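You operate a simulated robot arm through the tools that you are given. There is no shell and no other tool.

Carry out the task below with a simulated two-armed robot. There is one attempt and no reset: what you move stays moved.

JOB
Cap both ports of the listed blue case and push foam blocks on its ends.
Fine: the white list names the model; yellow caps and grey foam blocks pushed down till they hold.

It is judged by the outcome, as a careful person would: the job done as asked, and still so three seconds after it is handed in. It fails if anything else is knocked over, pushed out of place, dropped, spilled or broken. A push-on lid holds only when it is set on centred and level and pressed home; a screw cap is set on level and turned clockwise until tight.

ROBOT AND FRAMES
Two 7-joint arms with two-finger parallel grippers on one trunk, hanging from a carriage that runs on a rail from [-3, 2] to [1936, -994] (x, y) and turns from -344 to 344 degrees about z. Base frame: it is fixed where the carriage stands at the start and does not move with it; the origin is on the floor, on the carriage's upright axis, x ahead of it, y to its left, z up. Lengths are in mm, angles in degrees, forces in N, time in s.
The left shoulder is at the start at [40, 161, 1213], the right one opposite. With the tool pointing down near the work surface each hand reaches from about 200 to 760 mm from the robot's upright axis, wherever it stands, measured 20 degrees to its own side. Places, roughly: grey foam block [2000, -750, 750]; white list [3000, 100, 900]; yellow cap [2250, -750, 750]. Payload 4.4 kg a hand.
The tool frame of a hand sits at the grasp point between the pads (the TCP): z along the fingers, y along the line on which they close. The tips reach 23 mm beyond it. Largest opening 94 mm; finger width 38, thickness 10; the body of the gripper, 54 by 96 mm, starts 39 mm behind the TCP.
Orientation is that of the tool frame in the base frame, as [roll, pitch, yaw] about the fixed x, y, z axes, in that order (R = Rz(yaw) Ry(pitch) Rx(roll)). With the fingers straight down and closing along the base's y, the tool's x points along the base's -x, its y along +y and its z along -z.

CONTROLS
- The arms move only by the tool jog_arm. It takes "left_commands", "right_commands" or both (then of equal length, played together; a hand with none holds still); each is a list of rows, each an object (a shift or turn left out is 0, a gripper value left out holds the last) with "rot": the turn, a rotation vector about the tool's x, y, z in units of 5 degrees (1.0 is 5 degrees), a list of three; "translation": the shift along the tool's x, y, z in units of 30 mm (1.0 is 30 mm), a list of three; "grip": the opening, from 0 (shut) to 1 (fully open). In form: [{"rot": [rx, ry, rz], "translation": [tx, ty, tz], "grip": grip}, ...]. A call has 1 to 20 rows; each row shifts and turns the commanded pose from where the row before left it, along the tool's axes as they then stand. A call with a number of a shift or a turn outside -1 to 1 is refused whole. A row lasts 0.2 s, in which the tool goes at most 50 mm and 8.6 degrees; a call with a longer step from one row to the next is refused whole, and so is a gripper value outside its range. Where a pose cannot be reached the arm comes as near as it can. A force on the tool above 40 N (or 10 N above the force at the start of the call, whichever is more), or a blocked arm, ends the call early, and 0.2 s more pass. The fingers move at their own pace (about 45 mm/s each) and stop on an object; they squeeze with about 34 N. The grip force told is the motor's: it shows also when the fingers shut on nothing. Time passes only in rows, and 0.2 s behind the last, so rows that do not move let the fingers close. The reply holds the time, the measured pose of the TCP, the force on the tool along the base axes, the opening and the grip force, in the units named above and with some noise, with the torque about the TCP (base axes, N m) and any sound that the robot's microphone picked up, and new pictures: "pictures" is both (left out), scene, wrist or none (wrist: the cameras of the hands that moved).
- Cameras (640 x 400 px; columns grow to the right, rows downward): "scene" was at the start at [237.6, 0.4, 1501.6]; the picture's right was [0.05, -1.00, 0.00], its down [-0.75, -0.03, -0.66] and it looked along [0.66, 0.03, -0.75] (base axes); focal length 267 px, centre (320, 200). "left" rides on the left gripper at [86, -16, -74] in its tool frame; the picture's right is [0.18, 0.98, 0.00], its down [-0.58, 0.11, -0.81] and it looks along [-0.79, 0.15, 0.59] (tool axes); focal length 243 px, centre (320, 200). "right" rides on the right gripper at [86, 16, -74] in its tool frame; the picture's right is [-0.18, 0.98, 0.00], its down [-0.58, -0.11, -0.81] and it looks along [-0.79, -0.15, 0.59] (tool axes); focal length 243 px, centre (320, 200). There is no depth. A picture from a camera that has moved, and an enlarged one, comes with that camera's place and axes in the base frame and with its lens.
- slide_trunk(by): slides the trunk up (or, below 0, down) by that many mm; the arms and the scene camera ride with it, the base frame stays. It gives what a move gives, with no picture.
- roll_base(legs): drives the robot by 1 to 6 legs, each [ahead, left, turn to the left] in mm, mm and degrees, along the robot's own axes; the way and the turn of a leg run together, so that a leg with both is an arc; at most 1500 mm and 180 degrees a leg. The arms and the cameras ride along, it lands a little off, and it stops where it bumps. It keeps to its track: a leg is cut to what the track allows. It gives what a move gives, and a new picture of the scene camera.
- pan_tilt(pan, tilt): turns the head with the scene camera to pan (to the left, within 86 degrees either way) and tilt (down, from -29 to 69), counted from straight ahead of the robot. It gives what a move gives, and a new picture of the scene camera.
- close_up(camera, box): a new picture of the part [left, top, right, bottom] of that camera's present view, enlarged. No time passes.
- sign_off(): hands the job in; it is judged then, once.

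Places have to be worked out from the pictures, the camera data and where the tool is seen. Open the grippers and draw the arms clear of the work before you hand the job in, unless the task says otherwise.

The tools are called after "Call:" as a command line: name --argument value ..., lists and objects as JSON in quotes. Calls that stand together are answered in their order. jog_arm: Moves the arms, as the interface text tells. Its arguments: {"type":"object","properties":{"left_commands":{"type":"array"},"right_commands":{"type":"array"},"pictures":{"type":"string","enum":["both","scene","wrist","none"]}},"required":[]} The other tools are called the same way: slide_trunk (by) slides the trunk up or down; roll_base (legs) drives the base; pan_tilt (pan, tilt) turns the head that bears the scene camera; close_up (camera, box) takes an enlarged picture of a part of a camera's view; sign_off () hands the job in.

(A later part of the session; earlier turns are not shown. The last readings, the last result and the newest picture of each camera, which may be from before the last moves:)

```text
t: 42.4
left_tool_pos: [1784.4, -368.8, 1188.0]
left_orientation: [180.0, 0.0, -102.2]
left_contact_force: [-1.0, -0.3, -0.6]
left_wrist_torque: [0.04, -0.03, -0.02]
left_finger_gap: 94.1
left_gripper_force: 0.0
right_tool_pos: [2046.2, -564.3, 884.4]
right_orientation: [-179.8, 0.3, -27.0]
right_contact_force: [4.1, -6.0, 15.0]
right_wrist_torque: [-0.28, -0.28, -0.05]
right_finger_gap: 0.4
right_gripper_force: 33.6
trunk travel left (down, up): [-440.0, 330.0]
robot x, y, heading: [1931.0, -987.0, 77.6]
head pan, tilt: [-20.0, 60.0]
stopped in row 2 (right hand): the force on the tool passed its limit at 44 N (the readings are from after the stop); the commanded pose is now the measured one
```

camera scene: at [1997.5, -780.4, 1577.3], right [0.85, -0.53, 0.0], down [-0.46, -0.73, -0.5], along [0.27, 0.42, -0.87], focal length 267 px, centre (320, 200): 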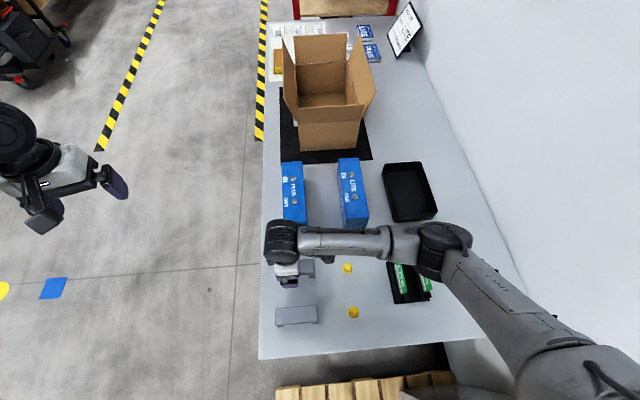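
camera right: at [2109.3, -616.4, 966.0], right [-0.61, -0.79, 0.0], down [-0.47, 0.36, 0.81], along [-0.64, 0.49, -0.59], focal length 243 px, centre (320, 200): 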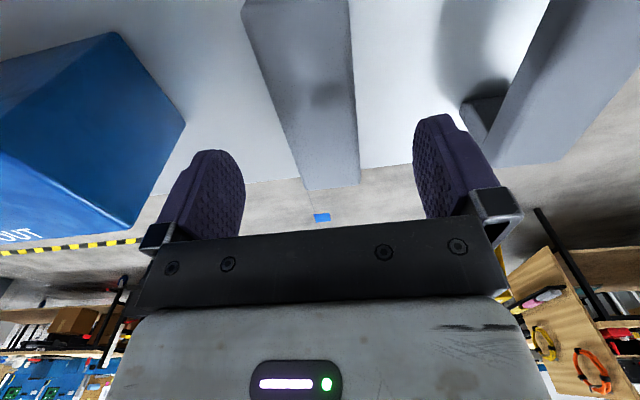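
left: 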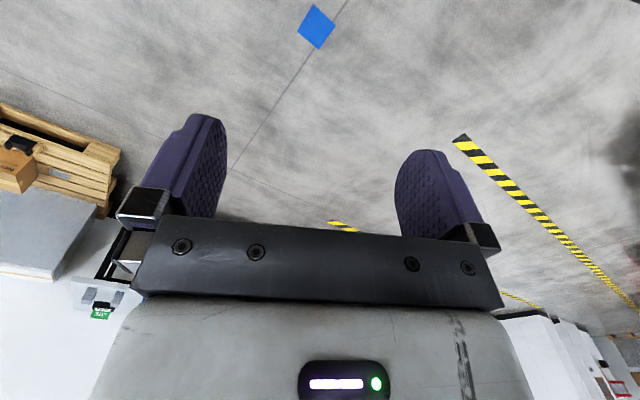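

Contact came at TCP z ~ 885, so the block's top is at about z 861.5 (block about 60 high, table about 801). I lift, open, go down so that the tips overlap the top plate by about 15 mm, and close.

Call:
jog_arm --right_commands '[{"translation": [0, 0, -0.6]}, {"translation": [0, 0, -0.2], "grip": 0.8}, {}, {}, {}, {}, {}]' --pictures "none"

```text
t: 44.0
left_tool_pos: [1783.2, -368.4, 1188.0]
left_orientation: [-179.9, 0.0, -102.2]
left_contact_force: [0.6, 0.4, 0.5]
left_wrist_torque: [-0.02, -0.01, 0.0]
left_finger_gap: 94.2
left_gripper_force: 0.0
right_tool_pos: [2045.2, -562.9, 907.8]
right_orientation: [-179.8, 0.5, -27.0]
right_contact_force: [-0.2, -0.5, 0.5]
right_wrist_torque: [0.02, 0.01, -0.02]
right_finger_gap: 74.9
right_gripper_force: 0.0
trunk travel left (down, up): [-440.0, 330.0]
robot x, y, heading: [1927.9, -987.3, 77.8]
head pan, tilt: [-20.0, 60.0]
```

I level the hand, go down to z 869.5 and close on the plate.

Call:
jog_arm --right_commands '[{"translation": [0.07, 0.06, 0.45], "rot": [-0.04, 0.1, 0]}, {"translation": [0, 0, 0.45]}, {"translation": [0, 0, 0.38]}, {"grip": 0.1}, {}, {}, {}, {}]' --pictures "both"

Call:
close_up --camera "right" --box '[160, 0, 480, 200]'

```text
t: 45.8
left_tool_pos: [1783.9, -368.5, 1188.7]
left_orientation: [-180.0, 0.0, -102.2]
left_contact_force: [0.8, 0.0, -1.2]
left_wrist_torque: [0.01, 0.02, 0.03]
left_finger_gap: 93.9
left_gripper_force: 0.0
right_tool_pos: [2045.5, -565.1, 870.0]
right_orientation: [-180.0, 0.1, -27.0]
right_contact_force: [-0.3, 0.2, 0.3]
right_wrist_torque: [-0.01, 0.02, 0.01]
right_finger_gap: 38.5
right_gripper_force: 34.1
trunk travel left (down, up): [-440.0, 330.0]
robot x, y, heading: [1926.3, -988.2, 77.7]
head pan, tilt: [-20.0, 60.0]
camera scene: at [1998.0, -780.5, 1577.3], right [0.85, -0.53, 0.0], down [-0.46, -0.73, -0.5], along [0.27, 0.42, -0.87], focal length 267 px, centre (320, 200)
camera right: at [2115.2, -619.5, 943.6], right [-0.61, -0.79, 0.0], down [-0.47, 0.36, 0.81], along [-0.64, 0.49, -0.59], focal length 243 px, centre (320, 200)
```

scene: 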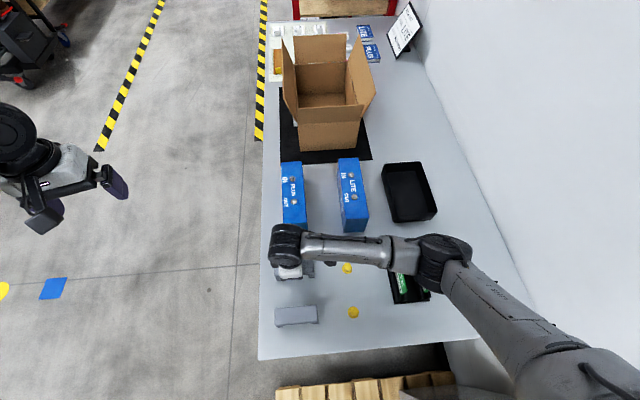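
right: 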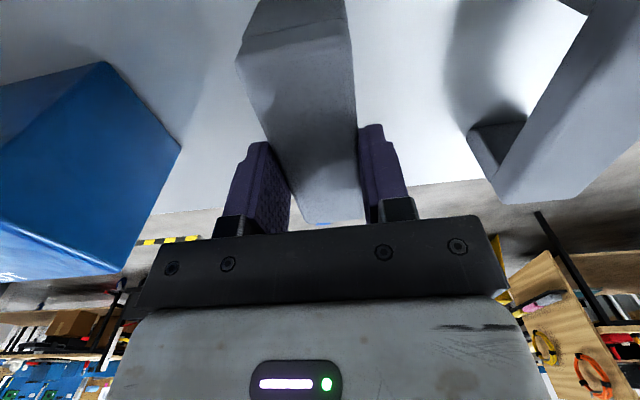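

```text
2.00 times, centred on (320, 100) of right
camera zoom: at [2115.2, -619.5, 943.6], right [-0.61, -0.79, 0.0], down [-0.47, 0.36, 0.81], along [-0.64, 0.49, -0.59], focal length 485 px, centre (320, 400)
```

zoom: 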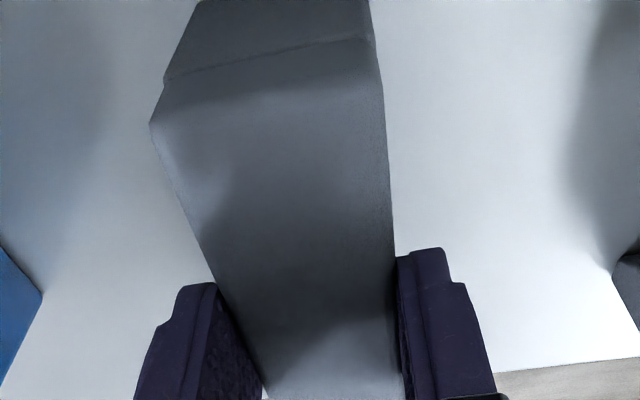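

Gripped at 38.5 mm. I lift the block to z ~ 1060 and look at it.

Call:
jog_arm --right_commands '[{"translation": [0, 0, -0.3]}, {"translation": [0, 0, -1]}, {"translation": [0, 0, -1]}, {"translation": [0, 0, -1]}, {"translation": [0, 0, -1]}, {"translation": [0, 0, -1]}, {"translation": [0, 0, -1]}, {"rot": [0, 0, 1]}, {"rot": [0, 0, 1]}, {"rot": [0, 0, 1]}, {"rot": [0, 0, 1]}, {"rot": [0, 0, 1]}, {"rot": [0, 0, 1]}, {"rot": [0, 0, 1]}, {"rot": [0, 0, 1]}, {"rot": [0, 0, 1]}, {"rot": [0, 0, 1]}, {"rot": [0, 0, 1]}, {"rot": [0, 0, 1]}, {"rot": [0, 0, 1]}]' --pictures "both"

Call:
jog_arm --right_commands '[{"rot": [0, 0, 1]}, {"rot": [0, 0, 1]}, {"rot": [0, 0, 1]}, {"rot": [0, 0, 1]}, {"rot": [0, 0, 1]}, {"rot": [0, 0, 1]}, {"rot": [0, 0, 1]}, {"rot": [0, 0, 1]}, {"rot": [0, 0, 1]}, {"rot": [0, 0, 1]}, {"rot": [0, 0, 1]}]' --pictures "both"

Call:
close_up --camera "scene" --box '[245, 200, 365, 290]'

```text
t: 50.0
left_tool_pos: [1784.4, -368.3, 1188.1]
left_orientation: [-180.0, 0.1, -102.1]
left_contact_force: [0.7, 0.8, -0.3]
left_wrist_torque: [0.01, -0.05, 0.0]
left_finger_gap: 93.9
left_gripper_force: 0.1
right_tool_pos: [2045.4, -565.9, 1058.0]
right_orientation: [-180.0, 0.0, -92.1]
right_contact_force: [-0.2, 0.0, -0.2]
right_wrist_torque: [0.0, -0.03, -0.04]
right_finger_gap: 38.7
right_gripper_force: 33.7
trunk travel left (down, up): [-440.0, 330.0]
robot x, y, heading: [1930.0, -988.8, 78.0]
head pan, tilt: [-20.0, 60.0]
camera scene: at [1998.0, -780.5, 1577.3], right [0.85, -0.53, 0.0], down [-0.46, -0.73, -0.5], along [0.27, 0.42, -0.87], focal length 267 px, centre (320, 200)
camera right: at [2026.0, -651.4, 1132.3], right [-0.98, 0.22, 0.0], down [0.13, 0.58, 0.81], along [0.18, 0.79, -0.59], focal length 243 px, centre (320, 200)
```

scene: 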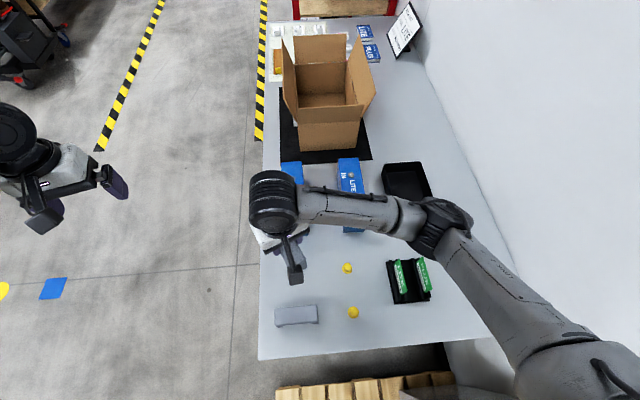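
right: 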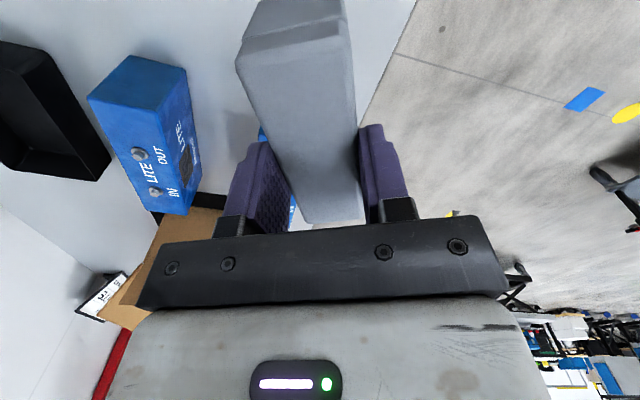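

```text
t: 52.4
left_tool_pos: [1783.9, -367.5, 1187.6]
left_orientation: [180.0, 0.0, -102.2]
left_contact_force: [0.1, 1.0, -0.7]
left_wrist_torque: [-0.03, 0.0, -0.02]
left_finger_gap: 94.0
left_gripper_force: 0.1
right_tool_pos: [2044.8, -566.4, 1058.9]
right_orientation: [180.0, 0.1, -147.1]
right_contact_force: [0.3, 0.0, -0.7]
right_wrist_torque: [0.01, 0.05, -0.01]
right_finger_gap: 39.0
right_gripper_force: 33.9
trunk travel left (down, up): [-440.0, 330.0]
robot x, y, heading: [1931.2, -991.1, 77.6]
head pan, tilt: [-20.0, 60.0]
camera scene: at [1998.0, -780.5, 1577.3], right [0.85, -0.53, 0.0], down [-0.46, -0.73, -0.5], along [0.27, 0.42, -0.87], focal length 267 px, centre (320, 200)
camera right: at [1963.8, -599.2, 1132.6], right [-0.38, 0.93, 0.0], down [0.55, 0.23, 0.81], along [0.75, 0.31, -0.59], focal length 243 px, centre (320, 200)
```

scene: 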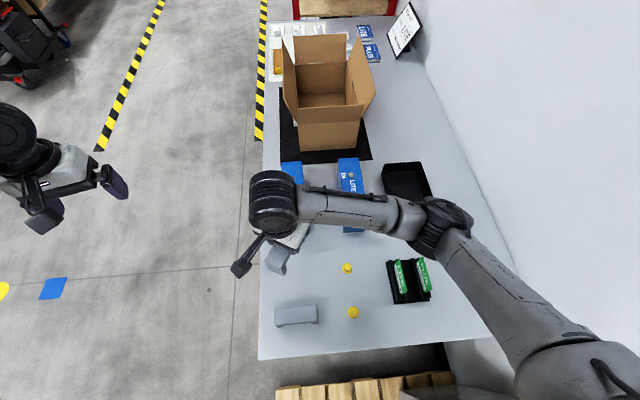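
right: 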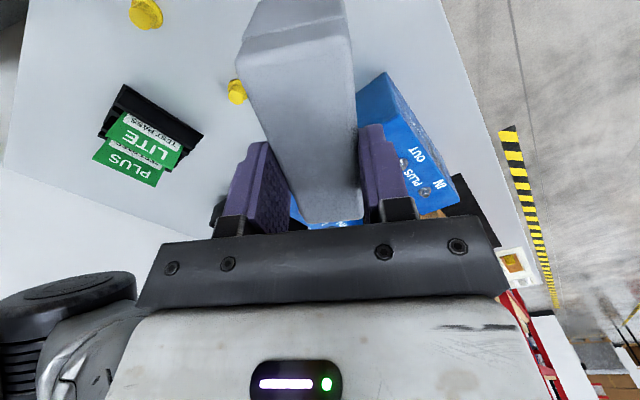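

```text
4.44 times, centred on (305, 245) of scene
camera zoom: at [1998.0, -780.5, 1577.3], right [0.85, -0.53, 0.0], down [-0.46, -0.73, -0.5], along [0.27, 0.42, -0.87], focal length 1185 px, centre (387, 0)
```

zoom: 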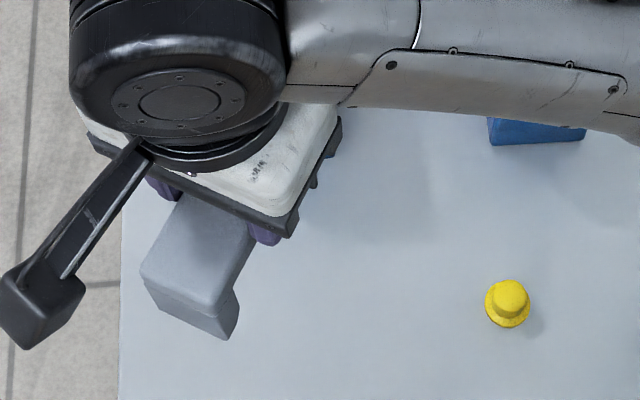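

The block is a plain symmetric bridge, open on both long sides. I turn the hand back to yaw -27.6 and then carry the block over the far end of the LITE case.

Call:
jog_arm --right_commands '[{"rot": [0, 0, -1]}, {"rot": [0, 0, -1]}, {"rot": [0, 0, -1]}, {"rot": [0, 0, -1]}, {"rot": [0, 0, -1]}, {"rot": [0, 0, -1]}, {"rot": [0, 0, -1]}, {"rot": [0, 0, -1]}, {"rot": [0, 0, -1]}, {"rot": [0, 0, -1]}, {"rot": [0, 0, -1]}, {"rot": [0, 0, -1]}, {"rot": [0, 0, -1]}, {"rot": [0, 0, -1]}, {"rot": [0, 0, -1]}, {"rot": [0, 0, -1]}, {"rot": [0, 0, -1]}, {"rot": [0, 0, -1]}, {"rot": [0, 0, -1]}, {"rot": [0, 0, -1]}]' --pictures "none"

Call:
jog_arm --right_commands '[{"rot": [0, 0, -1]}, {"rot": [0, 0, -1]}, {"rot": [0, 0, -1]}, {"rot": [0, 0, -0.9]}]' --pictures "none"

```text
t: 56.6
left_tool_pos: [1783.4, -368.2, 1188.2]
left_orientation: [179.9, 0.1, -102.2]
left_contact_force: [0.7, 0.7, 0.1]
left_wrist_torque: [-0.04, -0.04, -0.01]
left_finger_gap: 94.2
left_gripper_force: 0.1
right_tool_pos: [2046.7, -566.4, 1058.8]
right_orientation: [-180.0, 0.0, -47.0]
right_contact_force: [0.0, 0.1, -0.3]
right_wrist_torque: [0.01, 0.03, 0.0]
right_finger_gap: 38.8
right_gripper_force: 33.4
trunk travel left (down, up): [-440.0, 330.0]
robot x, y, heading: [1931.0, -989.6, 77.7]
head pan, tilt: [-20.0, 60.0]
```

```text
t: 57.6
left_tool_pos: [1783.5, -368.4, 1188.0]
left_orientation: [180.0, 0.0, -102.2]
left_contact_force: [-0.3, -0.9, 0.2]
left_wrist_torque: [-0.01, 0.01, 0.02]
left_finger_gap: 94.0
left_gripper_force: 0.0
right_tool_pos: [2045.3, -565.8, 1058.3]
right_orientation: [179.9, 0.0, -27.4]
right_contact_force: [-0.1, 0.5, 0.7]
right_wrist_torque: [-0.02, 0.01, 0.0]
right_finger_gap: 39.0
right_gripper_force: 33.9
trunk travel left (down, up): [-440.0, 330.0]
robot x, y, heading: [1930.8, -988.6, 78.0]
head pan, tilt: [-20.0, 60.0]
```

Yaw is right. I carry the block to above the case's far end, about (2355, -376), staying at z 1058.

Call:
jog_arm --right_commands '[{"translation": [0.521, -0.864, 0]}, {"translation": [0.521, -0.864, 0]}, {"translation": [0.521, -0.864, 0]}, {"translation": [0.521, -0.864, 0]}, {"translation": [0.521, -0.864, 0]}, {"translation": [0.521, -0.864, 0]}, {"translation": [0.521, -0.864, 0]}, {"translation": [0.521, -0.864, 0]}, {"translation": [0.521, -0.864, 0]}, {"translation": [0.521, -0.864, 0]}, {"translation": [0.521, -0.864, 0]}, {"translation": [0.521, -0.864, 0]}]' --pictures "both"

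Call:
close_up --camera "scene" --box '[270, 130, 430, 240]'

Call:
close_up --camera "right" --box '[160, 0, 480, 220]'

```text
t: 60.2
left_tool_pos: [1782.8, -368.6, 1188.8]
left_orientation: [-180.0, 0.1, -102.2]
left_contact_force: [0.4, 0.4, 1.1]
left_wrist_torque: [-0.02, 0.0, 0.02]
left_finger_gap: 93.9
left_gripper_force: 0.0
right_tool_pos: [2355.2, -377.2, 1060.0]
right_orientation: [180.0, -0.1, -27.5]
right_contact_force: [-0.8, 0.3, 0.0]
right_wrist_torque: [-0.01, -0.02, 0.04]
right_finger_gap: 38.6
right_gripper_force: 34.5
trunk travel left (down, up): [-440.0, 330.0]
robot x, y, heading: [1928.4, -990.1, 77.7]
head pan, tilt: [-20.0, 60.0]
camera scene: at [1998.1, -780.3, 1577.4], right [0.85, -0.53, 0.0], down [-0.46, -0.73, -0.5], along [0.27, 0.42, -0.87], focal length 267 px, centre (320, 200)
camera right: at [2425.1, -430.5, 1133.6], right [-0.62, -0.79, 0.0], down [-0.47, 0.37, 0.81], along [-0.63, 0.5, -0.59], focal length 243 px, centre (320, 200)
```

scene: 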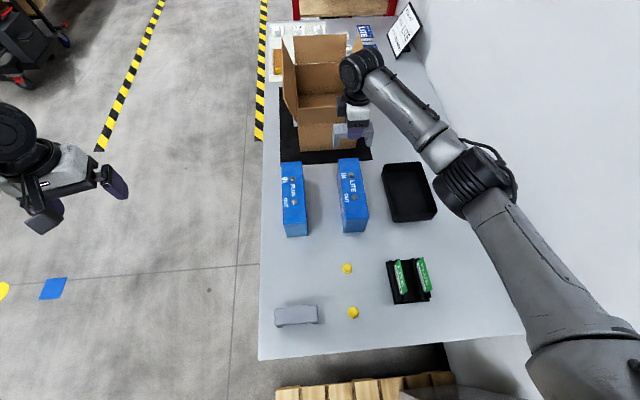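
right: 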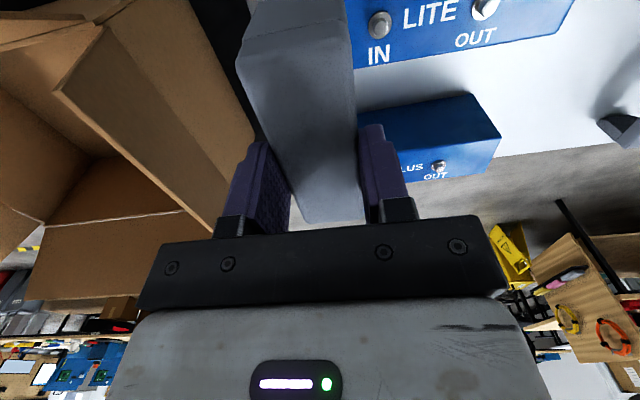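

```text
3.64 times, centred on (350, 185) of scene
camera zoom: at [1998.1, -780.3, 1577.4], right [0.85, -0.53, 0.0], down [-0.46, -0.73, -0.5], along [0.27, 0.42, -0.87], focal length 970 px, centre (211, 254)
```

zoom: 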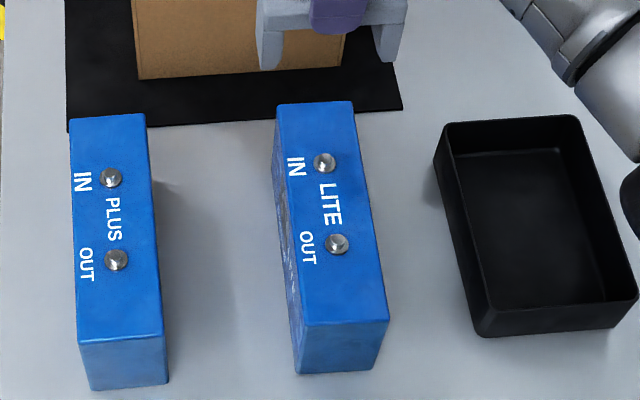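

```text
1.82 times, centred on (320, 110) of right
camera zoom: at [2425.1, -430.5, 1133.6], right [-0.62, -0.79, 0.0], down [-0.47, 0.37, 0.81], along [-0.63, 0.5, -0.59], focal length 441 px, centre (320, 364)
```

zoom: 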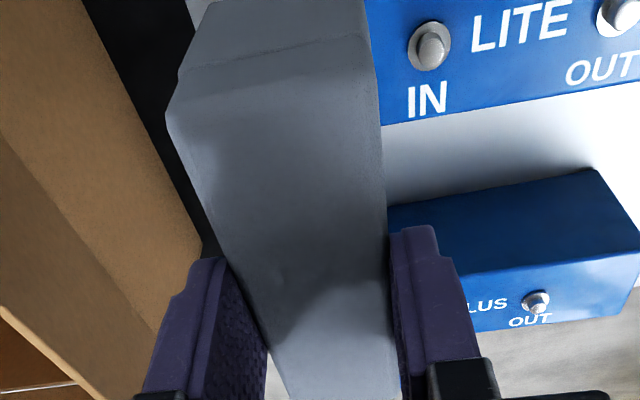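

The block hangs over the far end. I lower to z ~ 978 (leg bottoms about 15 mm above the case) to check the straddle alignment from both cameras.

Call:
jog_arm --right_commands '[{"translation": [0, 0, 0.9], "rot": [0, 0, -0.06]}, {"translation": [0, 0, 0.9]}, {"translation": [0, 0, 0.9]}, {}]' --pictures "both"

Call:
close_up --camera "scene" --box '[320, 110, 400, 165]'

Call:
close_up --camera "right" --box '[200, 0, 440, 150]'

```text
t: 61.2
left_tool_pos: [1783.7, -367.4, 1188.7]
left_orientation: [-180.0, 0.0, -102.2]
left_contact_force: [-1.1, -0.1, 0.2]
left_wrist_torque: [-0.01, 0.0, -0.02]
left_finger_gap: 94.0
left_gripper_force: 0.1
right_tool_pos: [2355.9, -376.7, 977.0]
right_orientation: [-180.0, 0.1, -27.2]
right_contact_force: [0.0, 0.2, -0.8]
right_wrist_torque: [0.02, 0.0, 0.01]
right_finger_gap: 38.6
right_gripper_force: 34.1
trunk travel left (down, up): [-440.0, 330.0]
robot x, y, heading: [1930.0, -991.5, 77.5]
head pan, tilt: [-20.0, 60.0]
camera scene: at [1998.1, -780.4, 1577.4], right [0.85, -0.53, 0.0], down [-0.46, -0.73, -0.5], along [0.27, 0.42, -0.87], focal length 267 px, centre (320, 200)
camera right: at [2424.8, -430.6, 1051.5], right [-0.61, -0.79, 0.0], down [-0.47, 0.36, 0.81], along [-0.64, 0.49, -0.59], focal length 243 px, centre (320, 200)
```

scene: 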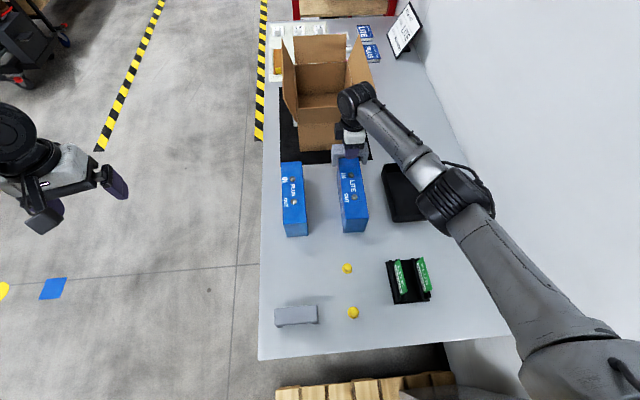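
right: 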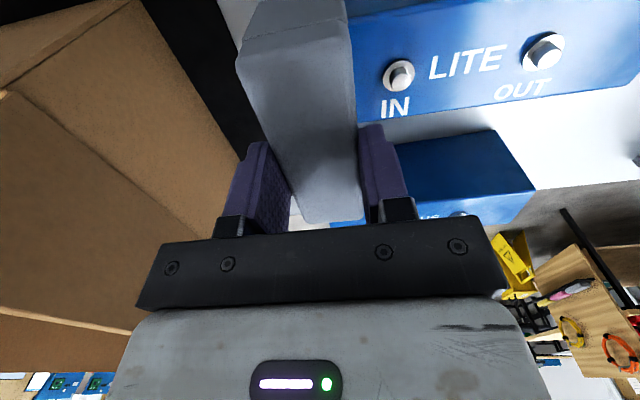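

```text
7.27 times, centred on (360, 138) of scene
camera zoom: at [1998.1, -780.4, 1577.4], right [0.85, -0.53, 0.0], down [-0.46, -0.73, -0.5], along [0.27, 0.42, -0.87], focal length 1940 px, centre (29, 654)
```

zoom: 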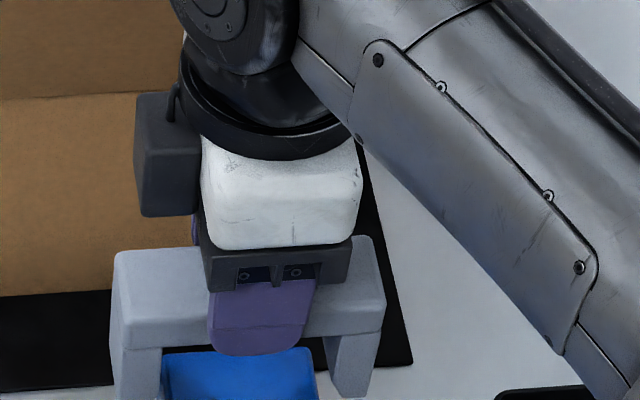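

```text
2.67 times, centred on (320, 75) of right
camera zoom: at [2424.8, -430.6, 1051.5], right [-0.61, -0.79, 0.0], down [-0.47, 0.36, 0.81], along [-0.64, 0.49, -0.59], focal length 647 px, centre (320, 533)
```

zoom: 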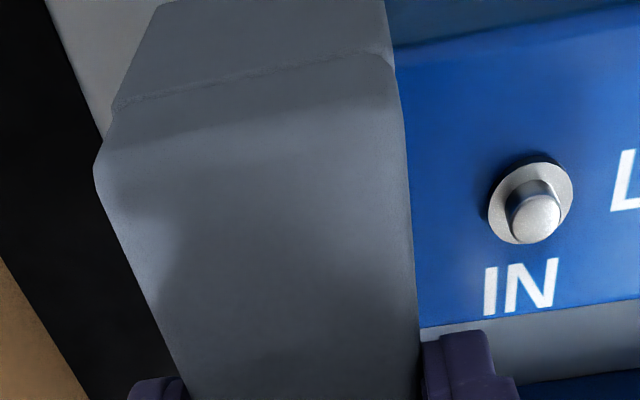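

I look closer at the legs against the case's far corner edges.

Call:
close_up --camera "scene" --box '[325, 135, 381, 170]'

Call:
close_up --camera "scene" --box '[330, 150, 378, 240]'

Call:
close_up --camera "right" --box '[340, 0, 640, 140]'

```text
11.43 times, centred on (353, 152) of scene
camera zoom: at [1998.1, -780.4, 1577.4], right [0.85, -0.53, 0.0], down [-0.46, -0.73, -0.5], along [0.27, 0.42, -0.87], focal length 3048 px, centre (-57, 743)
```

zoom: 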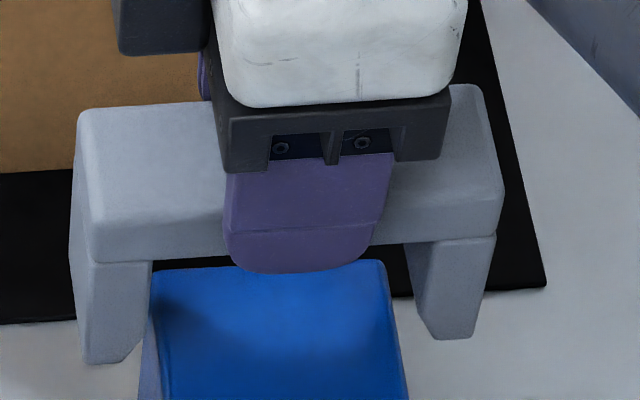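

```text
4.44 times, centred on (354, 195) of scene
camera zoom: at [1998.1, -780.4, 1577.4], right [0.85, -0.53, 0.0], down [-0.46, -0.73, -0.5], along [0.27, 0.42, -0.87], focal length 1185 px, centre (169, 222)
```

zoom: 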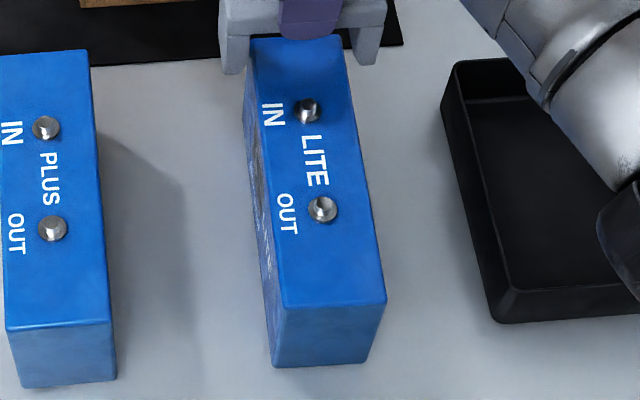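

```text
2.13 times, centred on (490, 70) of right
camera zoom: at [2424.8, -430.6, 1051.5], right [-0.61, -0.79, 0.0], down [-0.47, 0.36, 0.81], along [-0.64, 0.49, -0.59], focal length 518 px, centre (-43, 477)
```

zoom: 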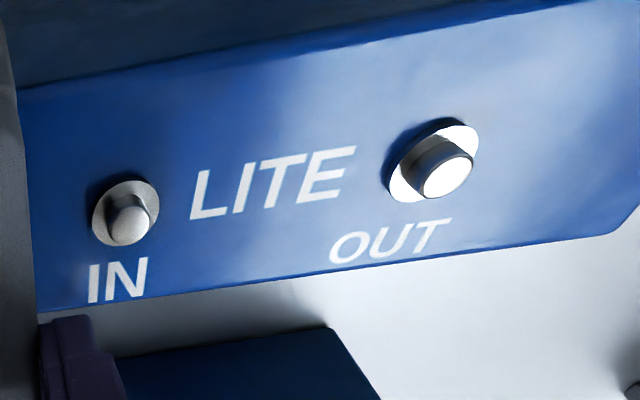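

I enlarge the legs further to tell the near and far inner edges apart.

Call:
close_up --camera "scene" --box '[326, 140, 350, 170]'

Call:
close_up --camera "scene" --box '[350, 140, 374, 170]'

```text
13.33 times, centred on (338, 155) of scene
camera zoom: at [1998.1, -780.4, 1577.4], right [0.85, -0.53, 0.0], down [-0.46, -0.73, -0.5], along [0.27, 0.42, -0.87], focal length 3556 px, centre (80, 800)
```

zoom: 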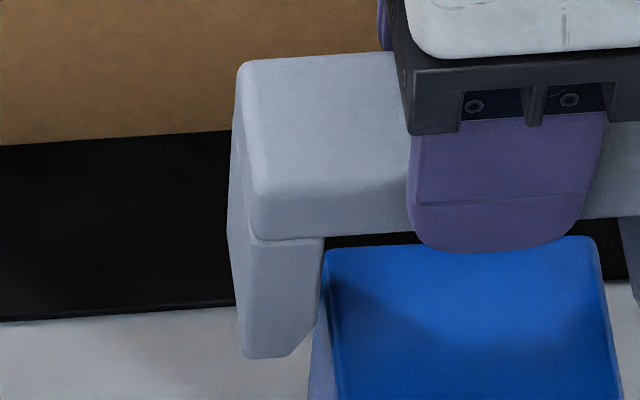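

```text
13.33 times, centred on (362, 155) of scene
camera zoom: at [1998.1, -780.4, 1577.4], right [0.85, -0.53, 0.0], down [-0.46, -0.73, -0.5], along [0.27, 0.42, -0.87], focal length 3556 px, centre (-240, 800)
```

zoom: 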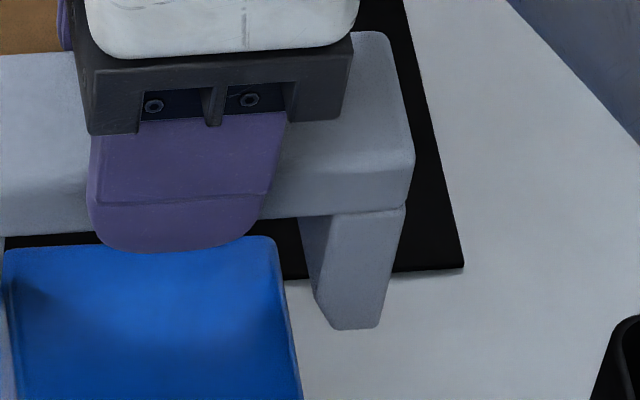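

The gap between the legs is about 74 mm against 67 mm of case, with chamfered leg ends; the block is flush with the far end, but the cross-wise views differ by a few mm. I shift 2 mm along tool +x and lower 20 mm gently, then check again with legs and case at the same height.

Call:
jog_arm --right_commands '[{"translation": [0.07, 0, 0.2]}, {"translation": [0, 0, 0.2]}, {"translation": [0, 0, 0.15]}, {"translation": [0, 0, 0.1]}, {}]' --pictures "both"

Call:
close_up --camera "scene" --box '[325, 138, 381, 173]'

Call:
close_up --camera "right" --box '[200, 0, 440, 150]'

```text
t: 62.4
left_tool_pos: [1783.9, -368.5, 1187.6]
left_orientation: [179.9, 0.1, -102.2]
left_contact_force: [0.2, 1.0, 0.1]
left_wrist_torque: [0.01, 0.01, 0.02]
left_finger_gap: 93.9
left_gripper_force: 0.0
right_tool_pos: [2358.5, -377.2, 957.5]
right_orientation: [-179.9, -0.1, -27.3]
right_contact_force: [-0.9, 0.9, -0.6]
right_wrist_torque: [-0.04, -0.02, -0.02]
right_finger_gap: 38.6
right_gripper_force: 33.5
trunk travel left (down, up): [-440.0, 330.0]
robot x, y, heading: [1932.8, -990.8, 77.9]
head pan, tilt: [-20.0, 60.0]
camera scene: at [1998.0, -780.5, 1577.3], right [0.85, -0.53, 0.0], down [-0.46, -0.73, -0.5], along [0.27, 0.42, -0.87], focal length 267 px, centre (320, 200)
camera right: at [2426.9, -431.4, 1031.7], right [-0.61, -0.79, 0.0], down [-0.47, 0.36, 0.81], along [-0.64, 0.49, -0.59], focal length 243 px, centre (320, 200)
```

scene: 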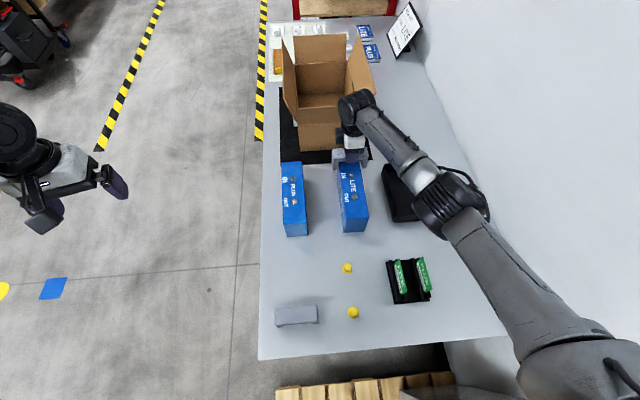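
right: 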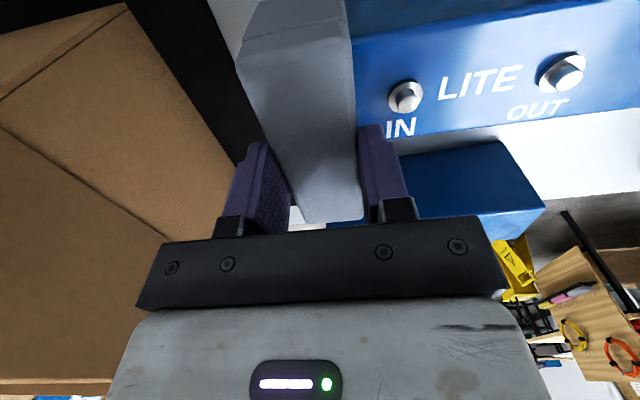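

```text
11.43 times, centred on (353, 156) of scene
camera zoom: at [1998.0, -780.5, 1577.3], right [0.85, -0.53, 0.0], down [-0.46, -0.73, -0.5], along [0.27, 0.42, -0.87], focal length 3048 px, centre (-57, 709)
```

zoom: 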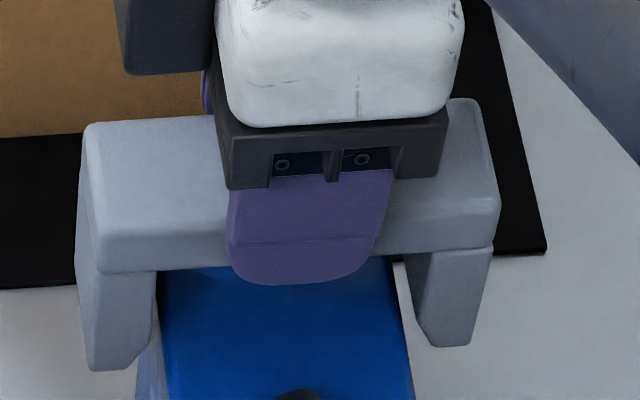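

```text
2.67 times, centred on (320, 75) of right
camera zoom: at [2426.9, -431.4, 1031.7], right [-0.61, -0.79, 0.0], down [-0.47, 0.36, 0.81], along [-0.64, 0.49, -0.59], focal length 647 px, centre (320, 533)
```

zoom: 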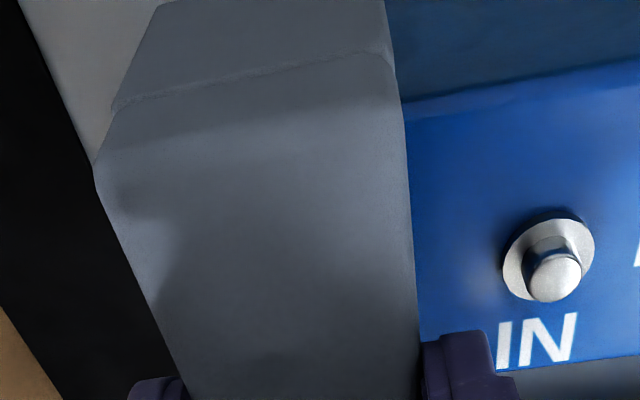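

The legs now stand about 3.5 mm clear of the case on both sides, with no contact force. I lower on gently towards seating.

Call:
jog_arm --right_commands '[{"translation": [0, 0, 0.2]}, {"translation": [0, 0, 0.2]}, {"translation": [0, 0, 0.1]}, {"translation": [0, 0, 0.1]}, {}]' --pictures "none"

Call:
jog_arm --right_commands '[{"translation": [0, 0, 0.1]}, {"translation": [0, 0, 0.1]}, {}]' --pictures "both"

Call:
close_up --camera "scene" --box '[325, 138, 381, 173]'

```text
t: 63.6
left_tool_pos: [1783.0, -369.2, 1188.0]
left_orientation: [179.9, 0.0, -102.2]
left_contact_force: [-1.1, 0.6, -0.3]
left_wrist_torque: [0.0, 0.03, -0.04]
left_finger_gap: 94.3
left_gripper_force: 0.1
right_tool_pos: [2358.3, -378.7, 939.7]
right_orientation: [179.9, 0.0, -27.2]
right_contact_force: [0.3, -0.7, -0.5]
right_wrist_torque: [-0.01, -0.02, -0.01]
right_finger_gap: 38.6
right_gripper_force: 34.2
trunk travel left (down, up): [-440.0, 330.0]
robot x, y, heading: [1927.2, -992.8, 77.8]
head pan, tilt: [-20.0, 60.0]
```

```text
t: 64.4
left_tool_pos: [1783.0, -368.7, 1189.3]
left_orientation: [179.9, -0.1, -102.2]
left_contact_force: [0.4, 0.6, 1.4]
left_wrist_torque: [0.01, 0.01, -0.01]
left_finger_gap: 94.1
left_gripper_force: 0.0
right_tool_pos: [2356.9, -378.0, 934.0]
right_orientation: [-180.0, -0.1, -27.2]
right_contact_force: [-0.1, 0.3, -0.6]
right_wrist_torque: [-0.03, 0.02, 0.0]
right_finger_gap: 38.8
right_gripper_force: 34.2
trunk travel left (down, up): [-440.0, 330.0]
robot x, y, heading: [1930.3, -990.8, 77.7]
head pan, tilt: [-20.0, 60.0]
camera scene: at [1998.0, -780.5, 1577.3], right [0.85, -0.53, 0.0], down [-0.46, -0.73, -0.5], along [0.27, 0.42, -0.87], focal length 267 px, centre (320, 200)
camera right: at [2426.4, -431.4, 1007.6], right [-0.61, -0.79, 0.0], down [-0.47, 0.36, 0.81], along [-0.64, 0.49, -0.59], focal length 243 px, centre (320, 200)
```

scene: 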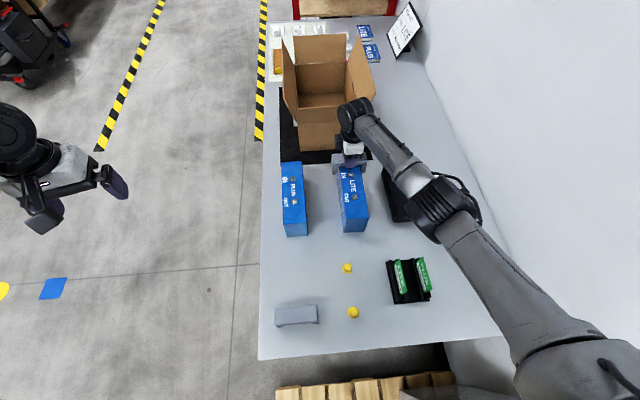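
right: 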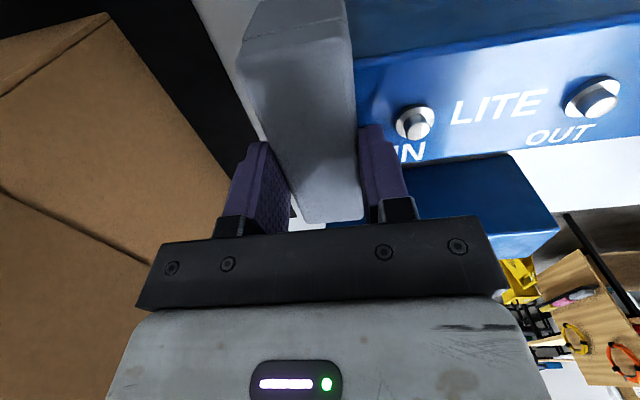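

```text
11.43 times, centred on (353, 156) of scene
camera zoom: at [1998.0, -780.5, 1577.3], right [0.85, -0.53, 0.0], down [-0.46, -0.73, -0.5], along [0.27, 0.42, -0.87], focal length 3048 px, centre (-57, 709)
```

zoom: 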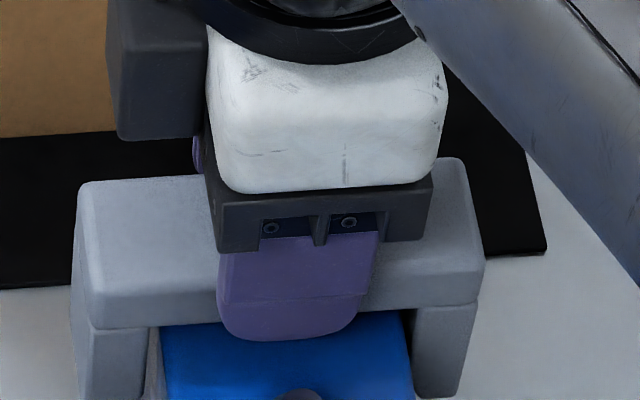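

Still free of contact, well centred. I go on down in small steps watching the force.

Call:
jog_arm --right_commands '[{"translation": [0, 0, 0.07]}, {"translation": [0, 0, 0.07]}, {}]' --pictures "none"

Call:
jog_arm --right_commands '[{"translation": [0, 0, 0.07]}, {}]' --pictures "none"

Call:
jog_arm --right_commands '[{"translation": [0, 0, 0.07]}, {}]' --pictures "none"

```text
t: 65.2
left_tool_pos: [1784.2, -368.8, 1188.9]
left_orientation: [-180.0, 0.0, -102.2]
left_contact_force: [1.0, 0.4, 0.9]
left_wrist_torque: [-0.02, 0.0, -0.02]
left_finger_gap: 93.9
left_gripper_force: 0.1
right_tool_pos: [2357.2, -376.4, 929.2]
right_orientation: [180.0, -0.1, -27.2]
right_contact_force: [0.3, 0.1, 0.4]
right_wrist_torque: [0.0, -0.03, 0.01]
right_finger_gap: 38.6
right_gripper_force: 34.3
trunk travel left (down, up): [-440.0, 330.0]
robot x, y, heading: [1929.5, -988.5, 77.7]
head pan, tilt: [-20.0, 60.0]
```

```text
t: 65.8
left_tool_pos: [1783.4, -368.1, 1188.2]
left_orientation: [180.0, 0.0, -102.2]
left_contact_force: [-0.5, 0.0, -0.5]
left_wrist_torque: [0.0, 0.04, -0.03]
left_finger_gap: 93.9
left_gripper_force: 0.1
right_tool_pos: [2357.5, -378.2, 928.5]
right_orientation: [179.9, 0.0, -27.2]
right_contact_force: [0.3, 0.6, -1.1]
right_wrist_torque: [-0.03, -0.02, 0.01]
right_finger_gap: 38.5
right_gripper_force: 33.7
trunk travel left (down, up): [-440.0, 330.0]
robot x, y, heading: [1930.4, -988.7, 77.8]
head pan, tilt: [-20.0, 60.0]
```

```text
t: 66.4
left_tool_pos: [1784.2, -368.6, 1188.7]
left_orientation: [180.0, 0.0, -102.1]
left_contact_force: [-0.2, -0.3, -0.2]
left_wrist_torque: [-0.01, 0.02, 0.02]
left_finger_gap: 93.9
left_gripper_force: 0.0
right_tool_pos: [2356.5, -377.2, 926.5]
right_orientation: [180.0, 0.0, -27.2]
right_contact_force: [-6.5, -15.2, 26.5]
right_wrist_torque: [-0.57, 0.1, -0.11]
right_finger_gap: 38.9
right_gripper_force: 34.1
trunk travel left (down, up): [-440.0, 330.0]
robot x, y, heading: [1931.2, -989.5, 78.0]
head pan, tilt: [-20.0, 60.0]
```

Contact: about 26 N upward, with some sidewise force. I look whether this is the plate meeting the case or a fingertip.

Call:
jog_arm --right_commands '[{}]' --pictures "both"

Call:
close_up --camera "scene" --box '[325, 142, 381, 177]'

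Call:
close_up --camera "right" --box '[330, 60, 490, 160]'

```text
t: 66.8
left_tool_pos: [1784.5, -368.2, 1189.1]
left_orientation: [180.0, 0.0, -102.2]
left_contact_force: [0.6, 0.3, -0.1]
left_wrist_torque: [0.02, 0.01, -0.03]
left_finger_gap: 93.9
left_gripper_force: 0.0
right_tool_pos: [2358.3, -376.8, 928.1]
right_orientation: [179.9, 0.1, -27.2]
right_contact_force: [-7.8, -17.8, 35.7]
right_wrist_torque: [-0.81, 0.34, -0.06]
right_finger_gap: 38.7
right_gripper_force: 34.0
trunk travel left (down, up): [-440.0, 330.0]
robot x, y, heading: [1926.6, -988.8, 78.0]
head pan, tilt: [-20.0, 60.0]
camera scene: at [1998.3, -780.7, 1577.6], right [0.85, -0.53, 0.0], down [-0.46, -0.73, -0.5], along [0.27, 0.42, -0.87], focal length 267 px, centre (320, 200)
camera right: at [2426.6, -430.9, 1001.2], right [-0.61, -0.79, 0.0], down [-0.47, 0.36, 0.81], along [-0.64, 0.49, -0.59], focal length 243 px, centre (320, 200)
```

scene: 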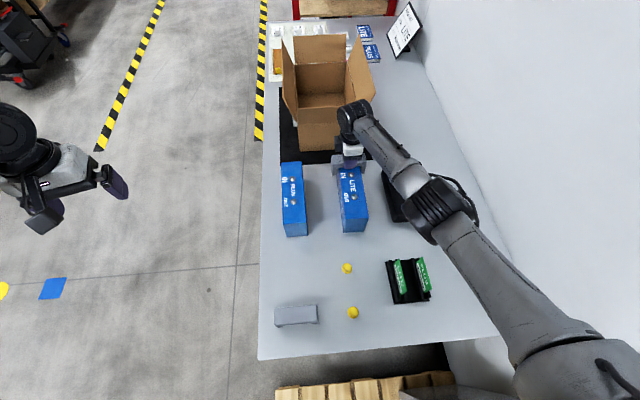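
right: 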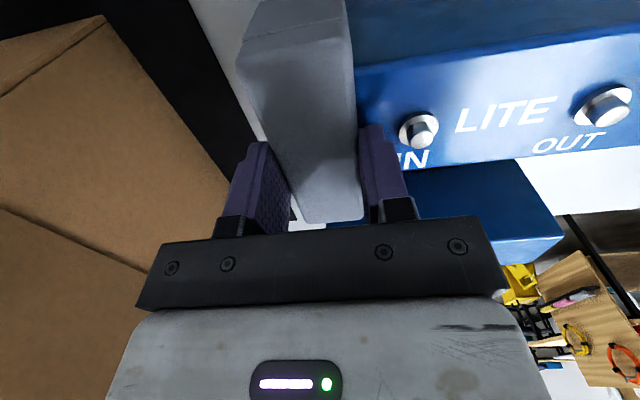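

```text
11.43 times, centred on (353, 160) of scene
camera zoom: at [1998.3, -780.7, 1577.6], right [0.85, -0.53, 0.0], down [-0.46, -0.73, -0.5], along [0.27, 0.42, -0.87], focal length 3048 px, centre (-57, 663)
```

zoom: 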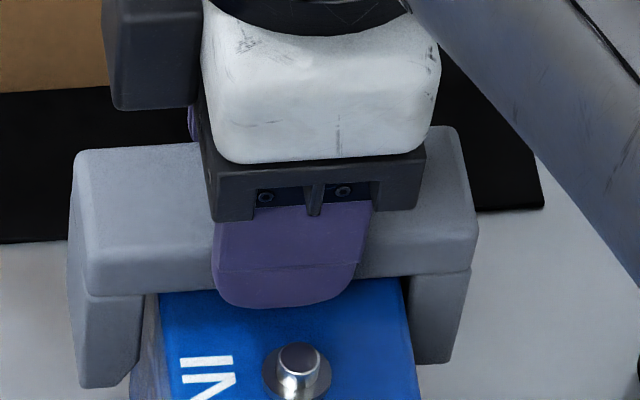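

```text
4.00 times, centred on (410, 110) of right
camera zoom: at [2426.6, -430.9, 1001.2], right [-0.61, -0.79, 0.0], down [-0.47, 0.36, 0.81], along [-0.64, 0.49, -0.59], focal length 970 px, centre (-40, 560)
```

zoom: 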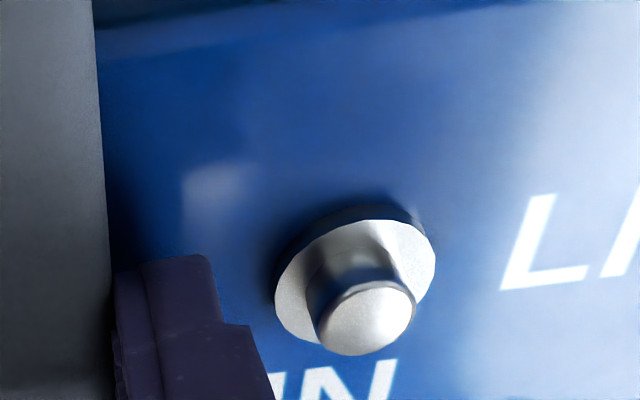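

Seat contact or fingertip can't be told apart here, so I release with a small opening and lift off, then will push the block home from above with shut fingers.

Call:
jog_arm --right_commands '[{"translation": [0, 0, -0.03]}, {"grip": 0.53}, {}, {}, {"translation": [0, 0, -0.5]}, {"translation": [0, 0, -0.7]}, {"translation": [0, 0, -0.7]}, {}]' --pictures "both"

Call:
close_up --camera "scene" --box '[325, 142, 381, 177]'

Call:
close_up --camera "right" --box '[180, 0, 500, 200]'

```text
t: 68.6
left_tool_pos: [1783.6, -368.0, 1188.0]
left_orientation: [-180.0, 0.0, -102.2]
left_contact_force: [-0.4, -0.6, 1.3]
left_wrist_torque: [0.01, -0.02, 0.03]
left_finger_gap: 94.4
left_gripper_force: 0.0
right_tool_pos: [2356.9, -378.6, 983.8]
right_orientation: [179.9, 0.0, -27.2]
right_contact_force: [0.3, -0.2, 0.4]
right_wrist_torque: [0.0, 0.02, -0.02]
right_finger_gap: 49.8
right_gripper_force: 0.0
trunk travel left (down, up): [-440.0, 330.0]
robot x, y, heading: [1931.8, -988.9, 77.8]
head pan, tilt: [-20.0, 60.0]
camera scene: at [1997.9, -780.5, 1577.3], right [0.85, -0.53, 0.0], down [-0.46, -0.73, -0.5], along [0.27, 0.42, -0.87], focal length 267 px, centre (320, 200)
camera right: at [2427.1, -431.7, 1057.3], right [-0.61, -0.79, 0.0], down [-0.47, 0.36, 0.81], along [-0.64, 0.49, -0.59], focal length 243 px, centre (320, 200)
```

scene: 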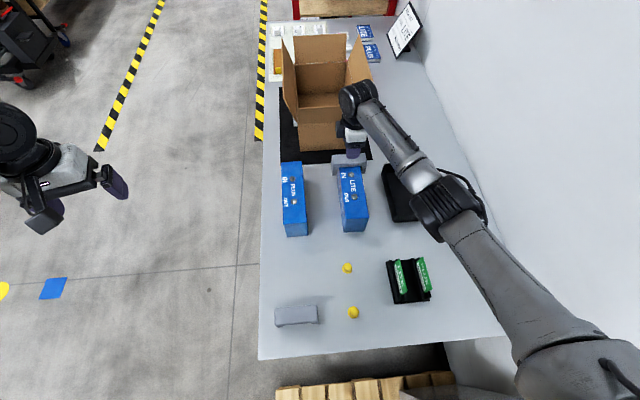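
right: 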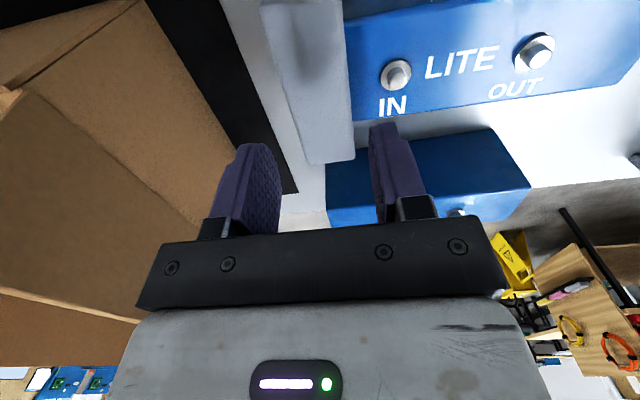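

```text
11.43 times, centred on (353, 160) of scene
camera zoom: at [1997.9, -780.5, 1577.3], right [0.85, -0.53, 0.0], down [-0.46, -0.73, -0.5], along [0.27, 0.42, -0.87], focal length 3048 px, centre (-57, 663)
```

zoom: 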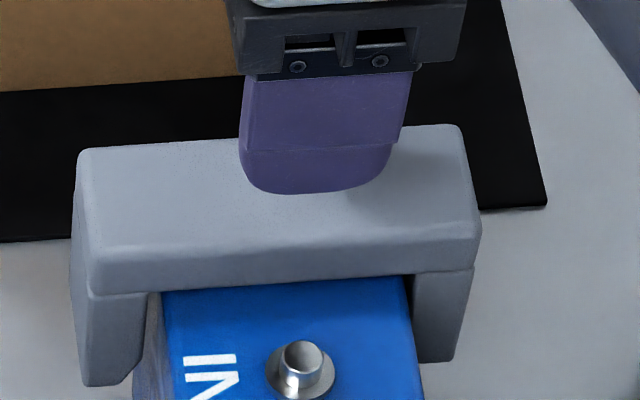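

```text
2.00 times, centred on (340, 100) of right
camera zoom: at [2427.1, -431.7, 1057.3], right [-0.61, -0.79, 0.0], down [-0.47, 0.36, 0.81], along [-0.64, 0.49, -0.59], focal length 485 px, centre (280, 400)
```

zoom: 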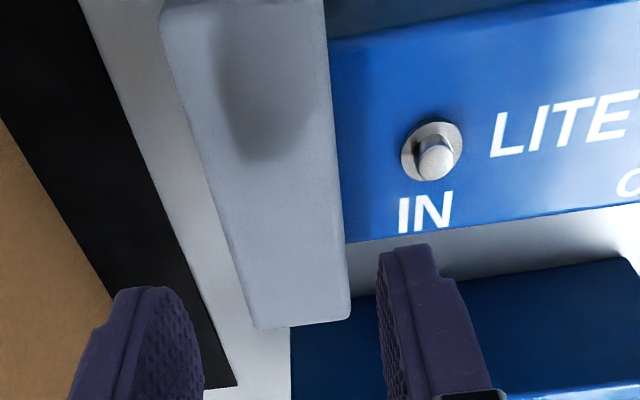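

The block sits on the case, straddling it squarely. I shut the fingers and press on its top centre to push it home.

Call:
jog_arm --right_commands '[{"grip": 0, "translation": [0.07, 0, 0]}, {}, {}, {"translation": [0, 0, 0.5]}, {"translation": [0, 0, 0.5]}, {"translation": [0, 0, 0.2]}, {}]' --pictures "none"

Call:
jog_arm --right_commands '[{"translation": [0, 0, 0.07]}, {"translation": [0, 0, 0.07]}, {"translation": [0, 0, 0.07]}, {"translation": [0, 0, 0.07]}]' --pictures "none"

```text
t: 70.2
left_tool_pos: [1783.4, -368.5, 1188.5]
left_orientation: [-180.0, -0.1, -102.3]
left_contact_force: [-0.4, -0.5, 0.2]
left_wrist_torque: [0.0, 0.0, -0.01]
left_finger_gap: 93.8
left_gripper_force: 0.0
right_tool_pos: [2358.6, -377.7, 947.5]
right_orientation: [179.9, -0.1, -27.2]
right_contact_force: [0.7, 1.2, 0.2]
right_wrist_torque: [0.0, 0.02, 0.01]
right_finger_gap: 0.3
right_gripper_force: 33.9
trunk travel left (down, up): [-440.0, 330.0]
robot x, y, heading: [1927.8, -991.3, 77.7]
head pan, tilt: [-20.0, 60.0]
```

```text
t: 71.2
left_tool_pos: [1785.0, -367.8, 1189.2]
left_orientation: [180.0, 0.0, -102.1]
left_contact_force: [-0.7, 1.1, 0.5]
left_wrist_torque: [0.02, 0.04, 0.04]
left_finger_gap: 94.1
left_gripper_force: 0.0
right_tool_pos: [2359.0, -376.6, 943.0]
right_orientation: [-179.8, 0.0, -27.2]
right_contact_force: [-5.1, -11.6, 28.7]
right_wrist_torque: [-0.34, 0.08, 0.02]
right_finger_gap: 0.0
right_gripper_force: 34.1
trunk travel left (down, up): [-440.0, 330.0]
robot x, y, heading: [1928.4, -989.0, 77.9]
head pan, tilt: [-20.0, 60.0]
```

Contact at TCP z ~ 943 (block top ~ 920) with 29 N. I push on a little to see if it goes further or clicks.

Call:
jog_arm --right_commands '[{"translation": [0, 0, 0.03]}, {"translation": [0, 0, 0.03]}, {"translation": [0, 0, 0.03]}, {"translation": [0, 0, 0.03]}]' --pictures "none"

Call:
jog_arm --right_commands '[{"translation": [0, 0, 0.05]}, {"translation": [0, 0, 0.05]}, {"translation": [0, 0, 0.05]}, {"translation": [0, 0, 0.05]}]' --pictures "none"

```text
t: 71.6
left_tool_pos: [1784.9, -367.1, 1186.8]
left_orientation: [180.0, 0.1, -102.3]
left_contact_force: [-0.7, 0.1, -0.7]
left_wrist_torque: [-0.02, 0.01, -0.02]
left_finger_gap: 94.0
left_gripper_force: 0.1
right_tool_pos: [2359.4, -374.0, 943.0]
right_orientation: [-179.5, 0.1, -27.2]
right_contact_force: [0.7, -1.4, 9.2]
right_wrist_torque: [-0.08, -0.06, 0.02]
right_finger_gap: 0.0
right_gripper_force: 33.8
trunk travel left (down, up): [-440.0, 330.0]
robot x, y, heading: [1929.7, -989.2, 77.9]
head pan, tilt: [-20.0, 60.0]
stopped in row 2 (right hand): the force on the tool passed its limit at 43 N (the readings are from after the stop); the commanded pose is now the measured one
```

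```text
t: 72.4
left_tool_pos: [1784.2, -368.4, 1187.5]
left_orientation: [180.0, 0.0, -102.2]
left_contact_force: [0.0, -0.1, -1.0]
left_wrist_torque: [0.03, 0.02, -0.04]
left_finger_gap: 93.8
left_gripper_force: 0.1
right_tool_pos: [2360.6, -374.6, 942.2]
right_orientation: [-179.3, 0.2, -27.3]
right_contact_force: [0.6, -0.7, 7.8]
right_wrist_torque: [-0.05, -0.07, 0.04]
right_finger_gap: 0.2
right_gripper_force: 33.8
trunk travel left (down, up): [-440.0, 330.0]
robot x, y, heading: [1925.4, -990.5, 78.0]
head pan, tilt: [-20.0, 60.0]
stopped in row 3 (right hand): the force on the tool passed its limit at 42 N (the readings are from after the stop); the commanded pose is now the measured one
```

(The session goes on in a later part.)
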